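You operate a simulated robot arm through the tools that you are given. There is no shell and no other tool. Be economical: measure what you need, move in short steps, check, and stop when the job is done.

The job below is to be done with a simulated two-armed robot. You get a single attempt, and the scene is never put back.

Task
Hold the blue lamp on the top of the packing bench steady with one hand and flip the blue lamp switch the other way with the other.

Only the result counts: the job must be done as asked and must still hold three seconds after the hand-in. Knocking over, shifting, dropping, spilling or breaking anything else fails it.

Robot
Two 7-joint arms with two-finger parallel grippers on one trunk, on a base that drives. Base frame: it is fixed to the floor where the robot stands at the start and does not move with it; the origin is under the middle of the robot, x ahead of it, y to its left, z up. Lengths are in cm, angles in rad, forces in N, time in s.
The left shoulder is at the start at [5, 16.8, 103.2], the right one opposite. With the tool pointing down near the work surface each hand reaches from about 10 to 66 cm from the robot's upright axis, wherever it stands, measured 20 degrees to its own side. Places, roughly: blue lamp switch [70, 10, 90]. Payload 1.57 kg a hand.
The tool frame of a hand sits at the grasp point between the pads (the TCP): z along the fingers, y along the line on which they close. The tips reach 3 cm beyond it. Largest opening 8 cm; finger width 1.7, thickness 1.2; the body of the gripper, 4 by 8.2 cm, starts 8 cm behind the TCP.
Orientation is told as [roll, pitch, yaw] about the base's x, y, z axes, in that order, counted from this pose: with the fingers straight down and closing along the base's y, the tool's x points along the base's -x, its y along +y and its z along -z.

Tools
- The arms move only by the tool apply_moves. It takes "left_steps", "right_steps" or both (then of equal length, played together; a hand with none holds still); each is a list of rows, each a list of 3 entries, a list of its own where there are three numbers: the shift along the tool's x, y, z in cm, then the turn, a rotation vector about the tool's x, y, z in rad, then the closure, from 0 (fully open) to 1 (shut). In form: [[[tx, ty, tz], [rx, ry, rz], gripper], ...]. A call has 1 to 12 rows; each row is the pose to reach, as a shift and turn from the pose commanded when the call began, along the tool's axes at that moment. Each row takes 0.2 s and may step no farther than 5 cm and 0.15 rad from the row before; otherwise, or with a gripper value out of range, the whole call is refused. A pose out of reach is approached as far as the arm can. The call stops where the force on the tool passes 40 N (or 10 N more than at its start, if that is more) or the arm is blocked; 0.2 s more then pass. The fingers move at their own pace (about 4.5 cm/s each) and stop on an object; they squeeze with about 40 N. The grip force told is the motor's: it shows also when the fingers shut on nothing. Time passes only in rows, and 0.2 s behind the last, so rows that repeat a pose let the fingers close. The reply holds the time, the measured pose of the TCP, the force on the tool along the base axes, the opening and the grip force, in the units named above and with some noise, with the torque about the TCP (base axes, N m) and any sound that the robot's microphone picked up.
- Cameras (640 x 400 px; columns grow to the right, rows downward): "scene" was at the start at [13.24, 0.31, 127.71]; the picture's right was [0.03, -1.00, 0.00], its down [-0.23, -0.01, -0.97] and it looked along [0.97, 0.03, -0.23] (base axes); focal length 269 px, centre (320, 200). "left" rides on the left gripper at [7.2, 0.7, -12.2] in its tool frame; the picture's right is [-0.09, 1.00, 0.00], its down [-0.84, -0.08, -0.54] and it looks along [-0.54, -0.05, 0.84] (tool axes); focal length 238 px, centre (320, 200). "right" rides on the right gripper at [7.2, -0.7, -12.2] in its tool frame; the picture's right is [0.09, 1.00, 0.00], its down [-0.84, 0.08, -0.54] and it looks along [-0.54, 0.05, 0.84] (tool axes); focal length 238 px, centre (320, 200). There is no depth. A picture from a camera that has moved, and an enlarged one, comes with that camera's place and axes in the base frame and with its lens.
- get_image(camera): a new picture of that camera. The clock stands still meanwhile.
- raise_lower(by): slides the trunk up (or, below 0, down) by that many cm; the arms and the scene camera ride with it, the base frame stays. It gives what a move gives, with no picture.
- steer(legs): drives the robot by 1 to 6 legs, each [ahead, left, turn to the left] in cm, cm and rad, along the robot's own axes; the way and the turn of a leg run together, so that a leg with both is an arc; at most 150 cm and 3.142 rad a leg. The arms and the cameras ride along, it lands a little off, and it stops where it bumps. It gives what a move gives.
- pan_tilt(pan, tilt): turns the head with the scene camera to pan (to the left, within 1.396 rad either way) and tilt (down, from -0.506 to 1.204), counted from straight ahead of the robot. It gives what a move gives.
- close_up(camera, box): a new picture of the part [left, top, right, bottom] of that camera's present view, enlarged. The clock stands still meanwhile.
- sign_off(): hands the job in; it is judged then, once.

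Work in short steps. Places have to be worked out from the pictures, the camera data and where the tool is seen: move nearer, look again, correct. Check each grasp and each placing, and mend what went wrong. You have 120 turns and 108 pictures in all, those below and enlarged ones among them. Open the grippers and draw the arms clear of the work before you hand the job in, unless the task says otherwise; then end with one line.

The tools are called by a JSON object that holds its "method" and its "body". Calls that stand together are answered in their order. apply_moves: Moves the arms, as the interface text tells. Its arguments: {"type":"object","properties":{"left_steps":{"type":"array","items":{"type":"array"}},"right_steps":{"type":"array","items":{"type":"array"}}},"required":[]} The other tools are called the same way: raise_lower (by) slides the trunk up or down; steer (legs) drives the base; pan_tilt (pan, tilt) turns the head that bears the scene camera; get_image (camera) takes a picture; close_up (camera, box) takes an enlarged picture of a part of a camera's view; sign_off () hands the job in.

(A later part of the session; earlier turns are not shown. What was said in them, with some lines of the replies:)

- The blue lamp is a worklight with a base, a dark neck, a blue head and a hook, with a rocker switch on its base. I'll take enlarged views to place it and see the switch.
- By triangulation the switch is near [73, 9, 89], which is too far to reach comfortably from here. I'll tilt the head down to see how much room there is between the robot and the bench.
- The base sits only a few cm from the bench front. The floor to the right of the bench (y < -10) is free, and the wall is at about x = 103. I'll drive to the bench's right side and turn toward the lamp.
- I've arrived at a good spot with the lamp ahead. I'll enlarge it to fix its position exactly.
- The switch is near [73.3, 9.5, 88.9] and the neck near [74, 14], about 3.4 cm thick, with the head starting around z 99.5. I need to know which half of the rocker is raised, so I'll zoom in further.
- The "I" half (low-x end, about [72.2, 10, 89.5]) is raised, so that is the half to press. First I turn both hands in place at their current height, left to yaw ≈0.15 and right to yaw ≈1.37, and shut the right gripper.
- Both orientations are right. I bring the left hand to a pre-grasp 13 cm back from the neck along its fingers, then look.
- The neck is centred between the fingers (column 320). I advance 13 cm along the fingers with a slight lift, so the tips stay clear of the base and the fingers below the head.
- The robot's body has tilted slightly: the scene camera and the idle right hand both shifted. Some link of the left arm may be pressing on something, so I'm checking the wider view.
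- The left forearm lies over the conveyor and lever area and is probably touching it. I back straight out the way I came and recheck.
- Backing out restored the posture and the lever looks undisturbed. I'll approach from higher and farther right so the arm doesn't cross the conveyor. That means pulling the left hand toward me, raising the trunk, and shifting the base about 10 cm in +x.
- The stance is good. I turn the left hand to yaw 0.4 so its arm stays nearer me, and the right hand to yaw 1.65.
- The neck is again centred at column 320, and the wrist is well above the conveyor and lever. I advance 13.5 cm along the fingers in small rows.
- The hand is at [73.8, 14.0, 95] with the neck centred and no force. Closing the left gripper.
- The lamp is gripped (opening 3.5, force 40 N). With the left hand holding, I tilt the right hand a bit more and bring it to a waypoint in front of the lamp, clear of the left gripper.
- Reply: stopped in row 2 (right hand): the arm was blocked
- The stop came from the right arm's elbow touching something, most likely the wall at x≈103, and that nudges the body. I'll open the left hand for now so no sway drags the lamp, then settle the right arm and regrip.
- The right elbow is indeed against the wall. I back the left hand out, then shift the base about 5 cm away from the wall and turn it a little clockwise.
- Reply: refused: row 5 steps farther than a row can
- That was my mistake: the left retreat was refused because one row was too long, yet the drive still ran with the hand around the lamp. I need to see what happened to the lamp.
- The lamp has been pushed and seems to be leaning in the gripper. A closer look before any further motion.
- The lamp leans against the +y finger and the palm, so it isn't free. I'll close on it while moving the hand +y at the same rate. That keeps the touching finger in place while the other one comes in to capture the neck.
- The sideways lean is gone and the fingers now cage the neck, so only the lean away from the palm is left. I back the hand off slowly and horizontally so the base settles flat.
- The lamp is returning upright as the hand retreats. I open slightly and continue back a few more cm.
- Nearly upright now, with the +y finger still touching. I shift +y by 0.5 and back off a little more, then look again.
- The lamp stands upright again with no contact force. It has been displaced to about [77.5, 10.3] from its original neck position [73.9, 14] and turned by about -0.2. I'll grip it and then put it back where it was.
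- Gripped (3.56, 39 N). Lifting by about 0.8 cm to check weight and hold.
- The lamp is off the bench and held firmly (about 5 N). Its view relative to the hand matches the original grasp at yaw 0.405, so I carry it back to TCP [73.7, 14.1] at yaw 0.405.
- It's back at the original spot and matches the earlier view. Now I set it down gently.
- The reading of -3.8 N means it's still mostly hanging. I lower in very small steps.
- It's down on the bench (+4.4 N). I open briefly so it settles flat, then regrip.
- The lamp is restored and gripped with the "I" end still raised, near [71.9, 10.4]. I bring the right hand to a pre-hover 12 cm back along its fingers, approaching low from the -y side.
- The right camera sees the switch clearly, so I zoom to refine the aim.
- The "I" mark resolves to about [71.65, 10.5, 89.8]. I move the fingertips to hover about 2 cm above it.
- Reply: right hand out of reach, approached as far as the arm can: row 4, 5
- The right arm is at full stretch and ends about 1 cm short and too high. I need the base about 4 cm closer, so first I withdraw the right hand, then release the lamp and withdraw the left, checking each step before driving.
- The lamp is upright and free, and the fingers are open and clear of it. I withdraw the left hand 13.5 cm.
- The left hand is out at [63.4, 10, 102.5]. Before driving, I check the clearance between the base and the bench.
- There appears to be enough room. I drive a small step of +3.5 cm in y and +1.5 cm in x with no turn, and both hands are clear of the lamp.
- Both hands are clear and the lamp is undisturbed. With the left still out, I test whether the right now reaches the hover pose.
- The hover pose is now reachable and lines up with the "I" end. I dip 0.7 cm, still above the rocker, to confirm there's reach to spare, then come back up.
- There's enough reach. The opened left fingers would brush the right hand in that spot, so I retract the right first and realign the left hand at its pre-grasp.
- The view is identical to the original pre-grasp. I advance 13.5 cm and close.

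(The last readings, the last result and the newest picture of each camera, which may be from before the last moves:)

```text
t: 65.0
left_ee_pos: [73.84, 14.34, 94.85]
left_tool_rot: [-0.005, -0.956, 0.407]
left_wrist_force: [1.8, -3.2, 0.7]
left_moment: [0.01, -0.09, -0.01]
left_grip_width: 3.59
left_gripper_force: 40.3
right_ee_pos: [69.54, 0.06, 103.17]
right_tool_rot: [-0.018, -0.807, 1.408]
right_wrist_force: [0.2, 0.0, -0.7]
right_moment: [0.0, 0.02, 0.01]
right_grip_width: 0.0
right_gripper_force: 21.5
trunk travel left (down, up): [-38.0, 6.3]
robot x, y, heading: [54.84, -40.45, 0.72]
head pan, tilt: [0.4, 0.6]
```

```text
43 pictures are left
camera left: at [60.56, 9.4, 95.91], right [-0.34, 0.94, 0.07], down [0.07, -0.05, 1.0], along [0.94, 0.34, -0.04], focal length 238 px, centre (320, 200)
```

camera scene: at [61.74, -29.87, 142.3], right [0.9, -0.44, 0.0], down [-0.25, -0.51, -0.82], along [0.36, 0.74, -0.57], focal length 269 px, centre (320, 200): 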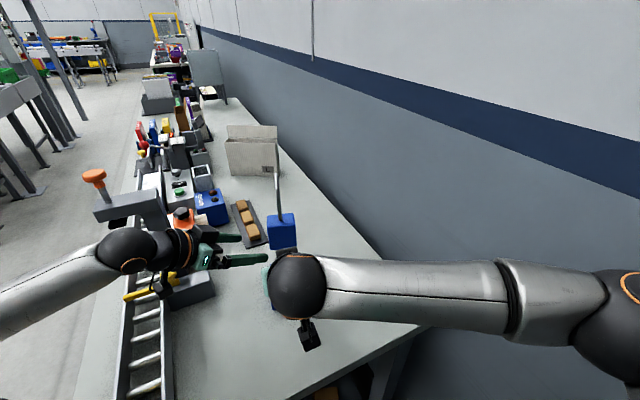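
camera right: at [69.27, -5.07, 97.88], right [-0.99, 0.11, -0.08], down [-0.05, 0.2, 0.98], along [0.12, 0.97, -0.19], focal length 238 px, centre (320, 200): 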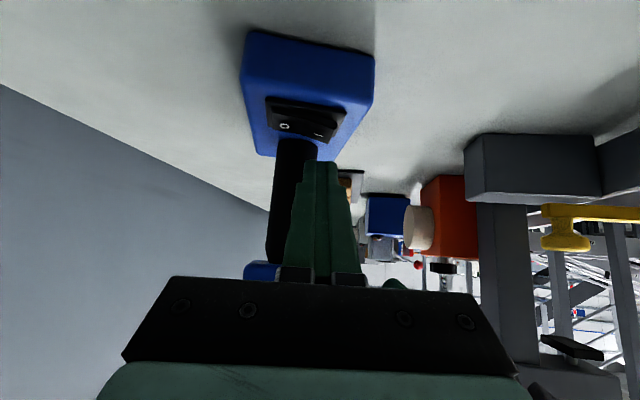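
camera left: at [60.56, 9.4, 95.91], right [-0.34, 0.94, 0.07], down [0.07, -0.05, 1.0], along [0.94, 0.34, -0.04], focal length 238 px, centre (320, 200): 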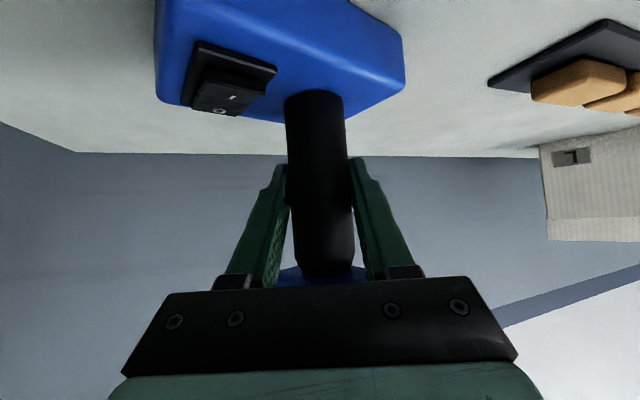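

The lamp is gripped again in place. I return the right hand to hover by undoing its 12 cm retreat, and check from the left camera.

{"method": "apply_moves", "body": {"right_steps": [[[0, 0, 3], [0, 0, 0], 1], [[0, 0, 6], [0, 0, 0], 1], [[0, 0, 9], [0, 0, 0], 1], [[0, 0, 12], [0, 0, 0], 1], [[0, 0, 12], [0, 0, 0], 1]]}}

{"method": "close_up", "body": {"camera": "left", "box": [160, 20, 320, 180]}}

{"method": "close_up", "body": {"camera": "right", "box": [230, 60, 410, 200]}}

```text
t: 66.2
left_ee_pos: [73.76, 14.24, 94.83]
left_tool_rot: [-0.003, -0.956, 0.405]
left_wrist_force: [-0.4, -2.5, 0.9]
left_moment: [0.08, 0.16, 0.1]
left_grip_width: 3.54
left_gripper_force: 40.3
right_ee_pos: [71.23, 8.57, 94.86]
right_tool_rot: [-0.017, -0.806, 1.411]
right_wrist_force: [-1.1, 0.2, 0.3]
right_moment: [0.0, -0.01, 0.01]
right_grip_width: 0.0
right_gripper_force: 21.3
trunk travel left (down, up): [-38.0, 6.3]
robot x, y, heading: [55.25, -40.37, 0.718]
head pan, tilt: [0.4, 0.6]
```

```text
2.50 times, centred on (240, 100) of left
camera zoom: at [60.52, 9.42, 95.9], right [-0.34, 0.94, 0.07], down [0.07, -0.05, 1.0], along [0.94, 0.35, -0.04], focal length 596 px, centre (520, 450)
```

zoom: 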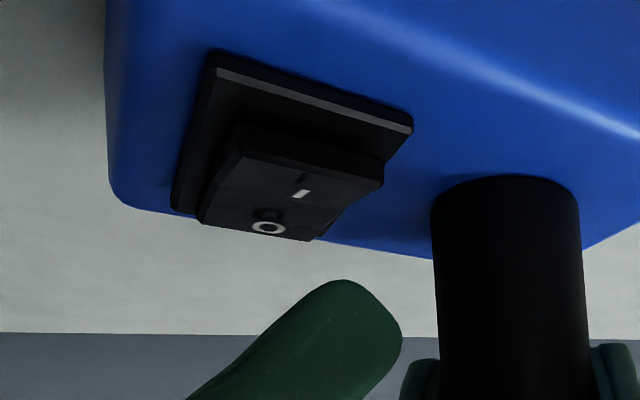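

```text
2.86 times, centred on (320, 130) of right
camera zoom: at [69.51, -5.11, 98.06], right [-0.99, 0.11, -0.08], down [-0.06, 0.2, 0.98], along [0.12, 0.97, -0.19], focal length 681 px, centre (320, 400)
```

zoom: 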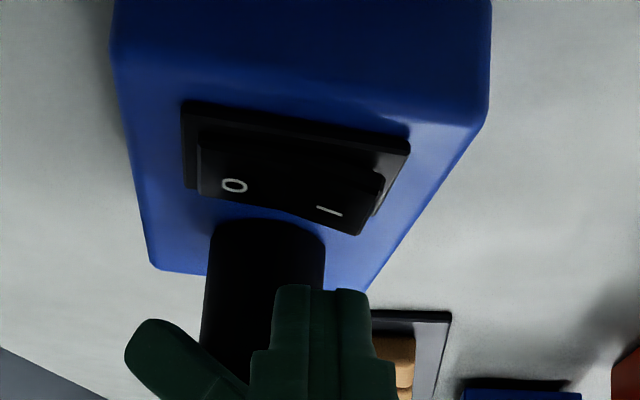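

The tips sit slightly toward +x and +y of the "I" end's centre, so I correct by -0.4 cm in both and descend 1.5 cm to just above the rocker.

{"method": "apply_moves", "body": {"right_steps": [[[0.32, 0.33, -0.33], [0, 0, 0], 1], [[0.68, 0.33, 0.02], [0, 0, 0], 1], [[1.04, 0.33, 0.36], [0, 0, 0], 1], [[1.4, 0.33, 0.71], [0, 0, 0], 1]]}}

{"method": "close_up", "body": {"camera": "left", "box": [160, 20, 320, 180]}}

{"method": "close_up", "body": {"camera": "right", "box": [230, 60, 410, 200]}}

```text
t: 67.2
left_ee_pos: [73.78, 14.39, 94.82]
left_tool_rot: [-0.005, -0.956, 0.407]
left_wrist_force: [-0.4, -1.3, -0.4]
left_moment: [0.25, 0.13, 0.09]
left_grip_width: 3.56
left_gripper_force: 40.2
right_ee_pos: [70.83, 8.31, 93.31]
right_tool_rot: [-0.018, -0.805, 1.408]
right_wrist_force: [0.3, -0.1, 1.7]
right_moment: [-0.03, 0.01, -0.01]
right_grip_width: 0.01
right_gripper_force: 21.2
trunk travel left (down, up): [-38.0, 6.3]
robot x, y, heading: [54.9, -40.46, 0.721]
head pan, tilt: [0.4, 0.6]
```

```text
2.50 times, centred on (240, 100) of left
camera zoom: at [60.52, 9.43, 95.9], right [-0.34, 0.94, 0.07], down [0.07, -0.05, 1.0], along [0.94, 0.35, -0.04], focal length 596 px, centre (520, 450)
```

zoom: 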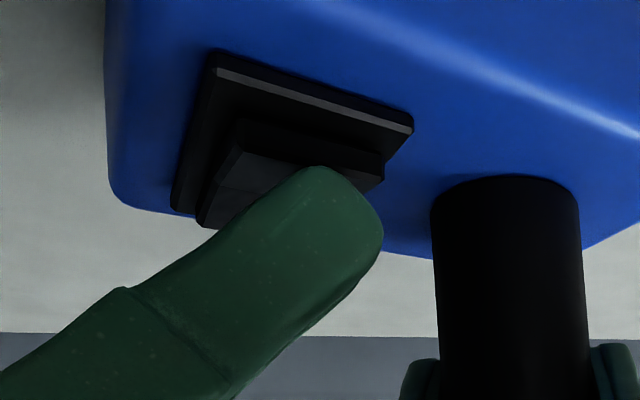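

```text
2.86 times, centred on (320, 130) of right
camera zoom: at [69.08, -5.38, 96.4], right [-0.99, 0.11, -0.08], down [-0.05, 0.2, 0.98], along [0.12, 0.97, -0.19], focal length 681 px, centre (320, 400)
```

zoom: 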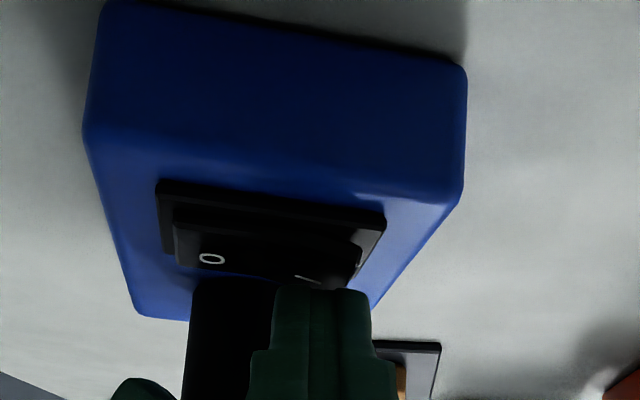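

The tips are right above the "I" half. I press down in 0.25 cm increments.

{"method": "apply_moves", "body": {"right_steps": [[[0.18, 0, 0.17], [0, 0, 0], 1], [[0.36, 0, 0.35], [0, 0, 0], 1], [[0.54, 0, 0.52], [0, 0, 0], 1], [[0.72, 0, 0.69], [0, 0, 0], 1]]}}

{"method": "close_up", "body": {"camera": "left", "box": [160, 20, 320, 180]}}

```text
t: 68.1
left_ee_pos: [73.76, 14.4, 94.84]
left_tool_rot: [-0.004, -0.956, 0.409]
left_wrist_force: [-2.0, -3.0, 6.7]
left_moment: [-0.3, 0.7, 0.41]
left_grip_width: 3.57
left_gripper_force: 39.2
right_ee_pos: [70.68, 8.58, 92.97]
right_tool_rot: [-0.017, -0.816, 1.41]
right_wrist_force: [-0.3, -2.9, 6.8]
right_moment: [0.0, -0.07, -0.07]
right_grip_width: 0.0
right_gripper_force: 21.2
trunk travel left (down, up): [-38.0, 6.3]
robot x, y, heading: [54.89, -40.6, 0.718]
head pan, tilt: [0.4, 0.6]
heard: click
stopped in row 4 (right hand): the force on the tool passed its limit at 44 N (the readings are from after the stop); the commanded pose is now the measured one
```

```text
2.50 times, centred on (240, 100) of left
camera zoom: at [60.5, 9.38, 95.92], right [-0.34, 0.94, 0.07], down [0.07, -0.05, 1.0], along [0.94, 0.35, -0.04], focal length 596 px, centre (520, 450)
```

zoom: 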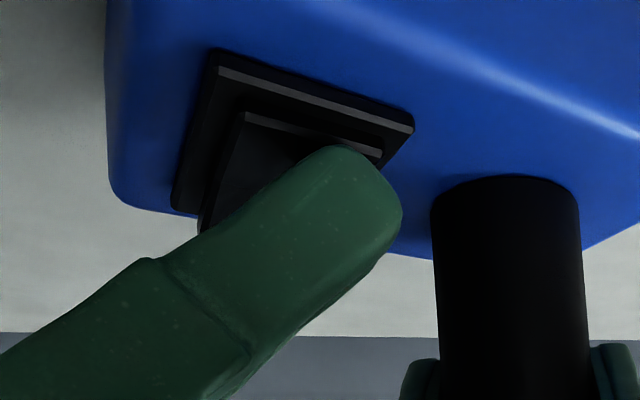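

A click was heard and the rocker's "I" end has gone down. I lift the right hand straight up 2 cm, draw it back along its fingers, and inspect the switch.

{"method": "apply_moves", "body": {"right_steps": [[[-0.36, 0, -0.35], [0, 0, 0], 1], [[-0.72, 0, -0.69], [0, 0, 0], 1], [[-1.44, 0, -1.39], [0, 0, 0], 1], [[-1.44, 0, -4.4], [0, 0, 0], 1], [[-1.44, 0, -8.4], [0, 0, 0], 1], [[-1.44, 0, -12.4], [0, 0, 0], 1]]}}

{"method": "close_up", "body": {"camera": "left", "box": [160, 20, 320, 180]}}

{"method": "close_up", "body": {"camera": "right", "box": [270, 60, 370, 180]}}

```text
t: 69.5
left_ee_pos: [73.85, 14.37, 94.92]
left_tool_rot: [-0.002, -0.957, 0.407]
left_wrist_force: [-0.4, -6.5, 11.5]
left_moment: [0.1, 0.23, 0.13]
left_grip_width: 3.54
left_gripper_force: 40.0
right_ee_pos: [68.88, 0.63, 102.44]
right_tool_rot: [-0.017, -0.815, 1.408]
right_wrist_force: [0.3, 0.1, -0.1]
right_moment: [0.01, 0.01, 0.03]
right_grip_width: 0.02
right_gripper_force: 21.0
trunk travel left (down, up): [-38.0, 6.3]
robot x, y, heading: [55.11, -40.47, 0.72]
head pan, tilt: [0.4, 0.6]
```

```text
2.50 times, centred on (240, 100) of left
camera zoom: at [60.53, 9.4, 95.9], right [-0.34, 0.94, 0.07], down [0.07, -0.05, 1.0], along [0.94, 0.35, -0.04], focal length 596 px, centre (520, 450)
```

zoom: 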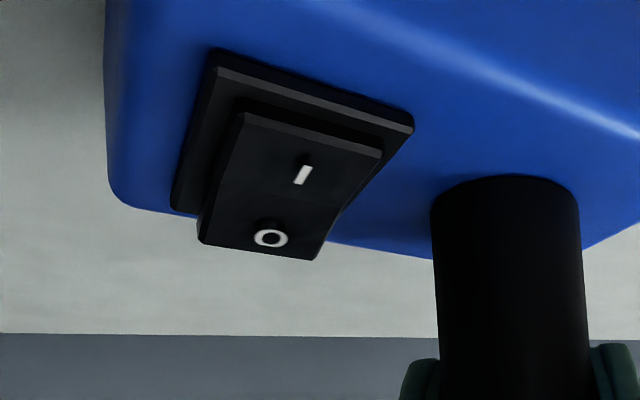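

```text
3.33 times, centred on (320, 120) of right
camera zoom: at [67.21, -13.13, 105.34], right [-0.99, 0.11, -0.08], down [-0.06, 0.19, 0.98], along [0.12, 0.98, -0.18], focal length 794 px, centre (320, 467)
```

zoom: 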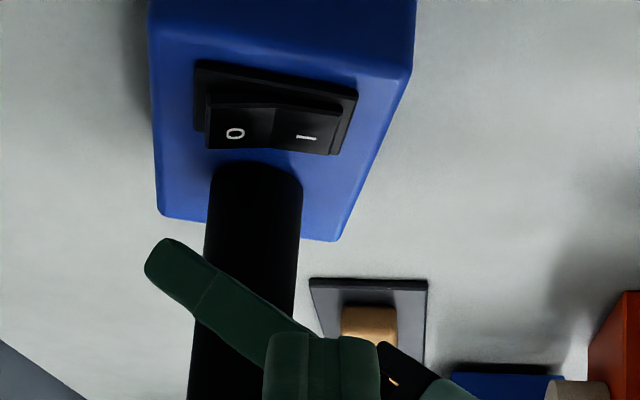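

The switch has flipped: "I" is down and "O" is up. Now I open the left hand, and check before withdrawing.

{"method": "apply_moves", "body": {"left_steps": [[[0, 0, 0], [0, 0, 0], 0.5], [[0, 0, 0], [0, 0, 0], 0.3], [[0, 0, 0], [0, 0, 0], 0], [[0, 0, 0], [0, 0, 0], 0], [[0, 0, 0], [0, 0, 0], 0]], "right_steps": [[[0, 0, 0], [0, 0, 0], 1], [[0, 0, -2], [0, 0, 0], 1], [[0, 0, -4], [0, 0, 0], 1], [[0, 0, -6], [0, 0, 0], 1], [[0, 0, -8], [0, 0, 0], 1]]}}

{"method": "get_image", "body": {"camera": "left"}}

```text
t: 70.7
left_ee_pos: [73.77, 14.46, 94.53]
left_tool_rot: [-0.004, -0.954, 0.408]
left_wrist_force: [-0.8, -0.6, 0.2]
left_moment: [-0.01, 0.02, -0.05]
left_grip_width: 8.01
left_gripper_force: 0.0
right_ee_pos: [68.06, -5.14, 107.69]
right_tool_rot: [-0.015, -0.815, 1.409]
right_wrist_force: [-0.7, -0.2, 0.1]
right_moment: [0.01, 0.02, 0.0]
right_grip_width: 0.0
right_gripper_force: 21.0
trunk travel left (down, up): [-38.0, 6.3]
robot x, y, heading: [54.9, -40.62, 0.72]
head pan, tilt: [0.4, 0.6]
```

```text
35 pictures are left
camera left: at [60.5, 9.5, 95.8], right [-0.34, 0.94, 0.07], down [0.07, -0.05, 1.0], along [0.94, 0.35, -0.05], focal length 238 px, centre (320, 200)
```

left: 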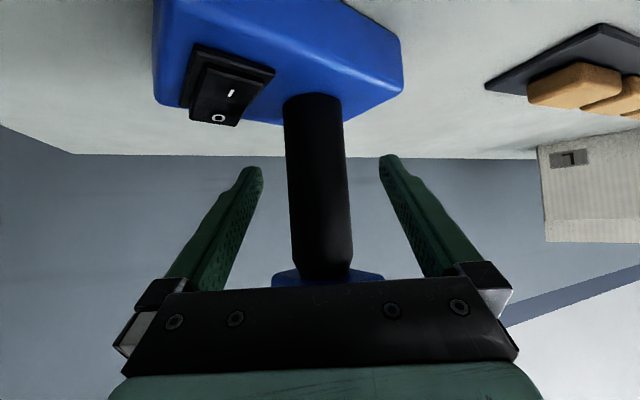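

The lamp stands free and upright. I withdraw the left hand and open the right gripper, which is already clear.

{"method": "apply_moves", "body": {"left_steps": [[[0, 0, -3], [0, 0, 0], 0], [[0, 0, -6], [0, 0, 0], 0], [[0, 0, -9], [0, 0, 0], 0], [[0, 0, -12], [0, 0, 0], 0], [[-1.5, 0, -14], [0, 0, 0], 0], [[-4, 0, -15], [0, 0, 0], 0]], "right_steps": [[[0, 0, -2], [0, 0, 0], 0.8], [[0, 0, -4], [0, 0, 0], 0.5], [[0, 0, -6], [0, 0, 0], 0.2], [[0, 0, -6], [0, 0, 0], 0], [[0, 0, -6], [0, 0, 0], 0], [[0, 0, -6], [0, 0, 0], 0]]}}

{"method": "get_image", "body": {"camera": "scene"}}

{"method": "get_image", "body": {"camera": "left"}}

```text
t: 72.1
left_ee_pos: [64.64, 10.39, 106.45]
left_tool_rot: [-0.003, -0.951, 0.408]
left_wrist_force: [-0.2, -0.2, 0.0]
left_moment: [0.02, 0.0, 0.02]
left_grip_width: 7.98
left_gripper_force: 0.0
right_ee_pos: [67.31, -9.24, 111.92]
right_tool_rot: [-0.019, -0.814, 1.411]
right_wrist_force: [0.2, -0.5, 0.3]
right_moment: [0.03, 0.01, 0.02]
right_grip_width: 8.02
right_gripper_force: 0.0
trunk travel left (down, up): [-38.0, 6.3]
robot x, y, heading: [55.27, -40.68, 0.715]
head pan, tilt: [0.4, 0.6]
```

```text
34 pictures are left
camera scene: at [61.79, -29.86, 142.31], right [0.9, -0.44, 0.0], down [-0.25, -0.51, -0.82], along [0.36, 0.74, -0.57], focal length 269 px, centre (320, 200)
```

scene: 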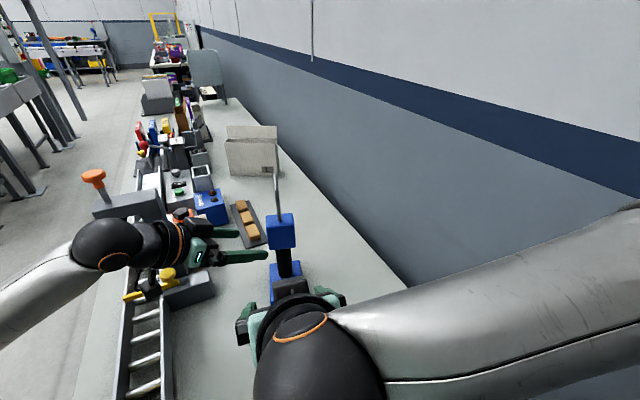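

```text
33 pictures are left
camera left: at [51.32, 5.63, 107.65], right [-0.34, 0.94, 0.07], down [0.07, -0.05, 1.0], along [0.94, 0.35, -0.05], focal length 238 px, centre (320, 200)
```

left: 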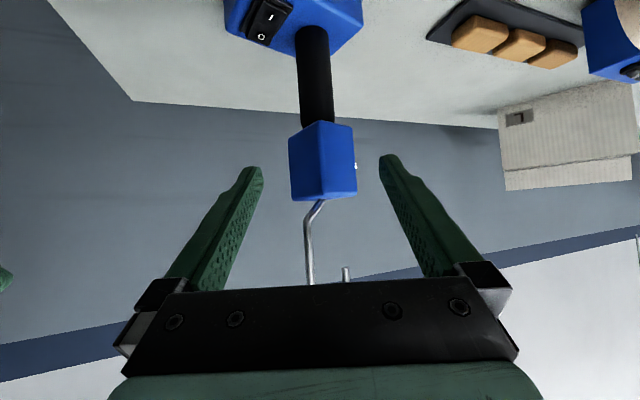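

The lamp stands upright in its original place with the switch on "I", both hands are open and clear, and nothing else has been disturbed. Handing in.

{"method": "sign_off", "body": {}}

```text
The job is handed in.
```

The blue lamp's switch is flipped from "O" to "I", pressed with the right hand while the left held the lamp; before that, I knocked the lamp about 5 cm off its spot while repositioning, then set it back upright where it had been, as closely as I could measure.
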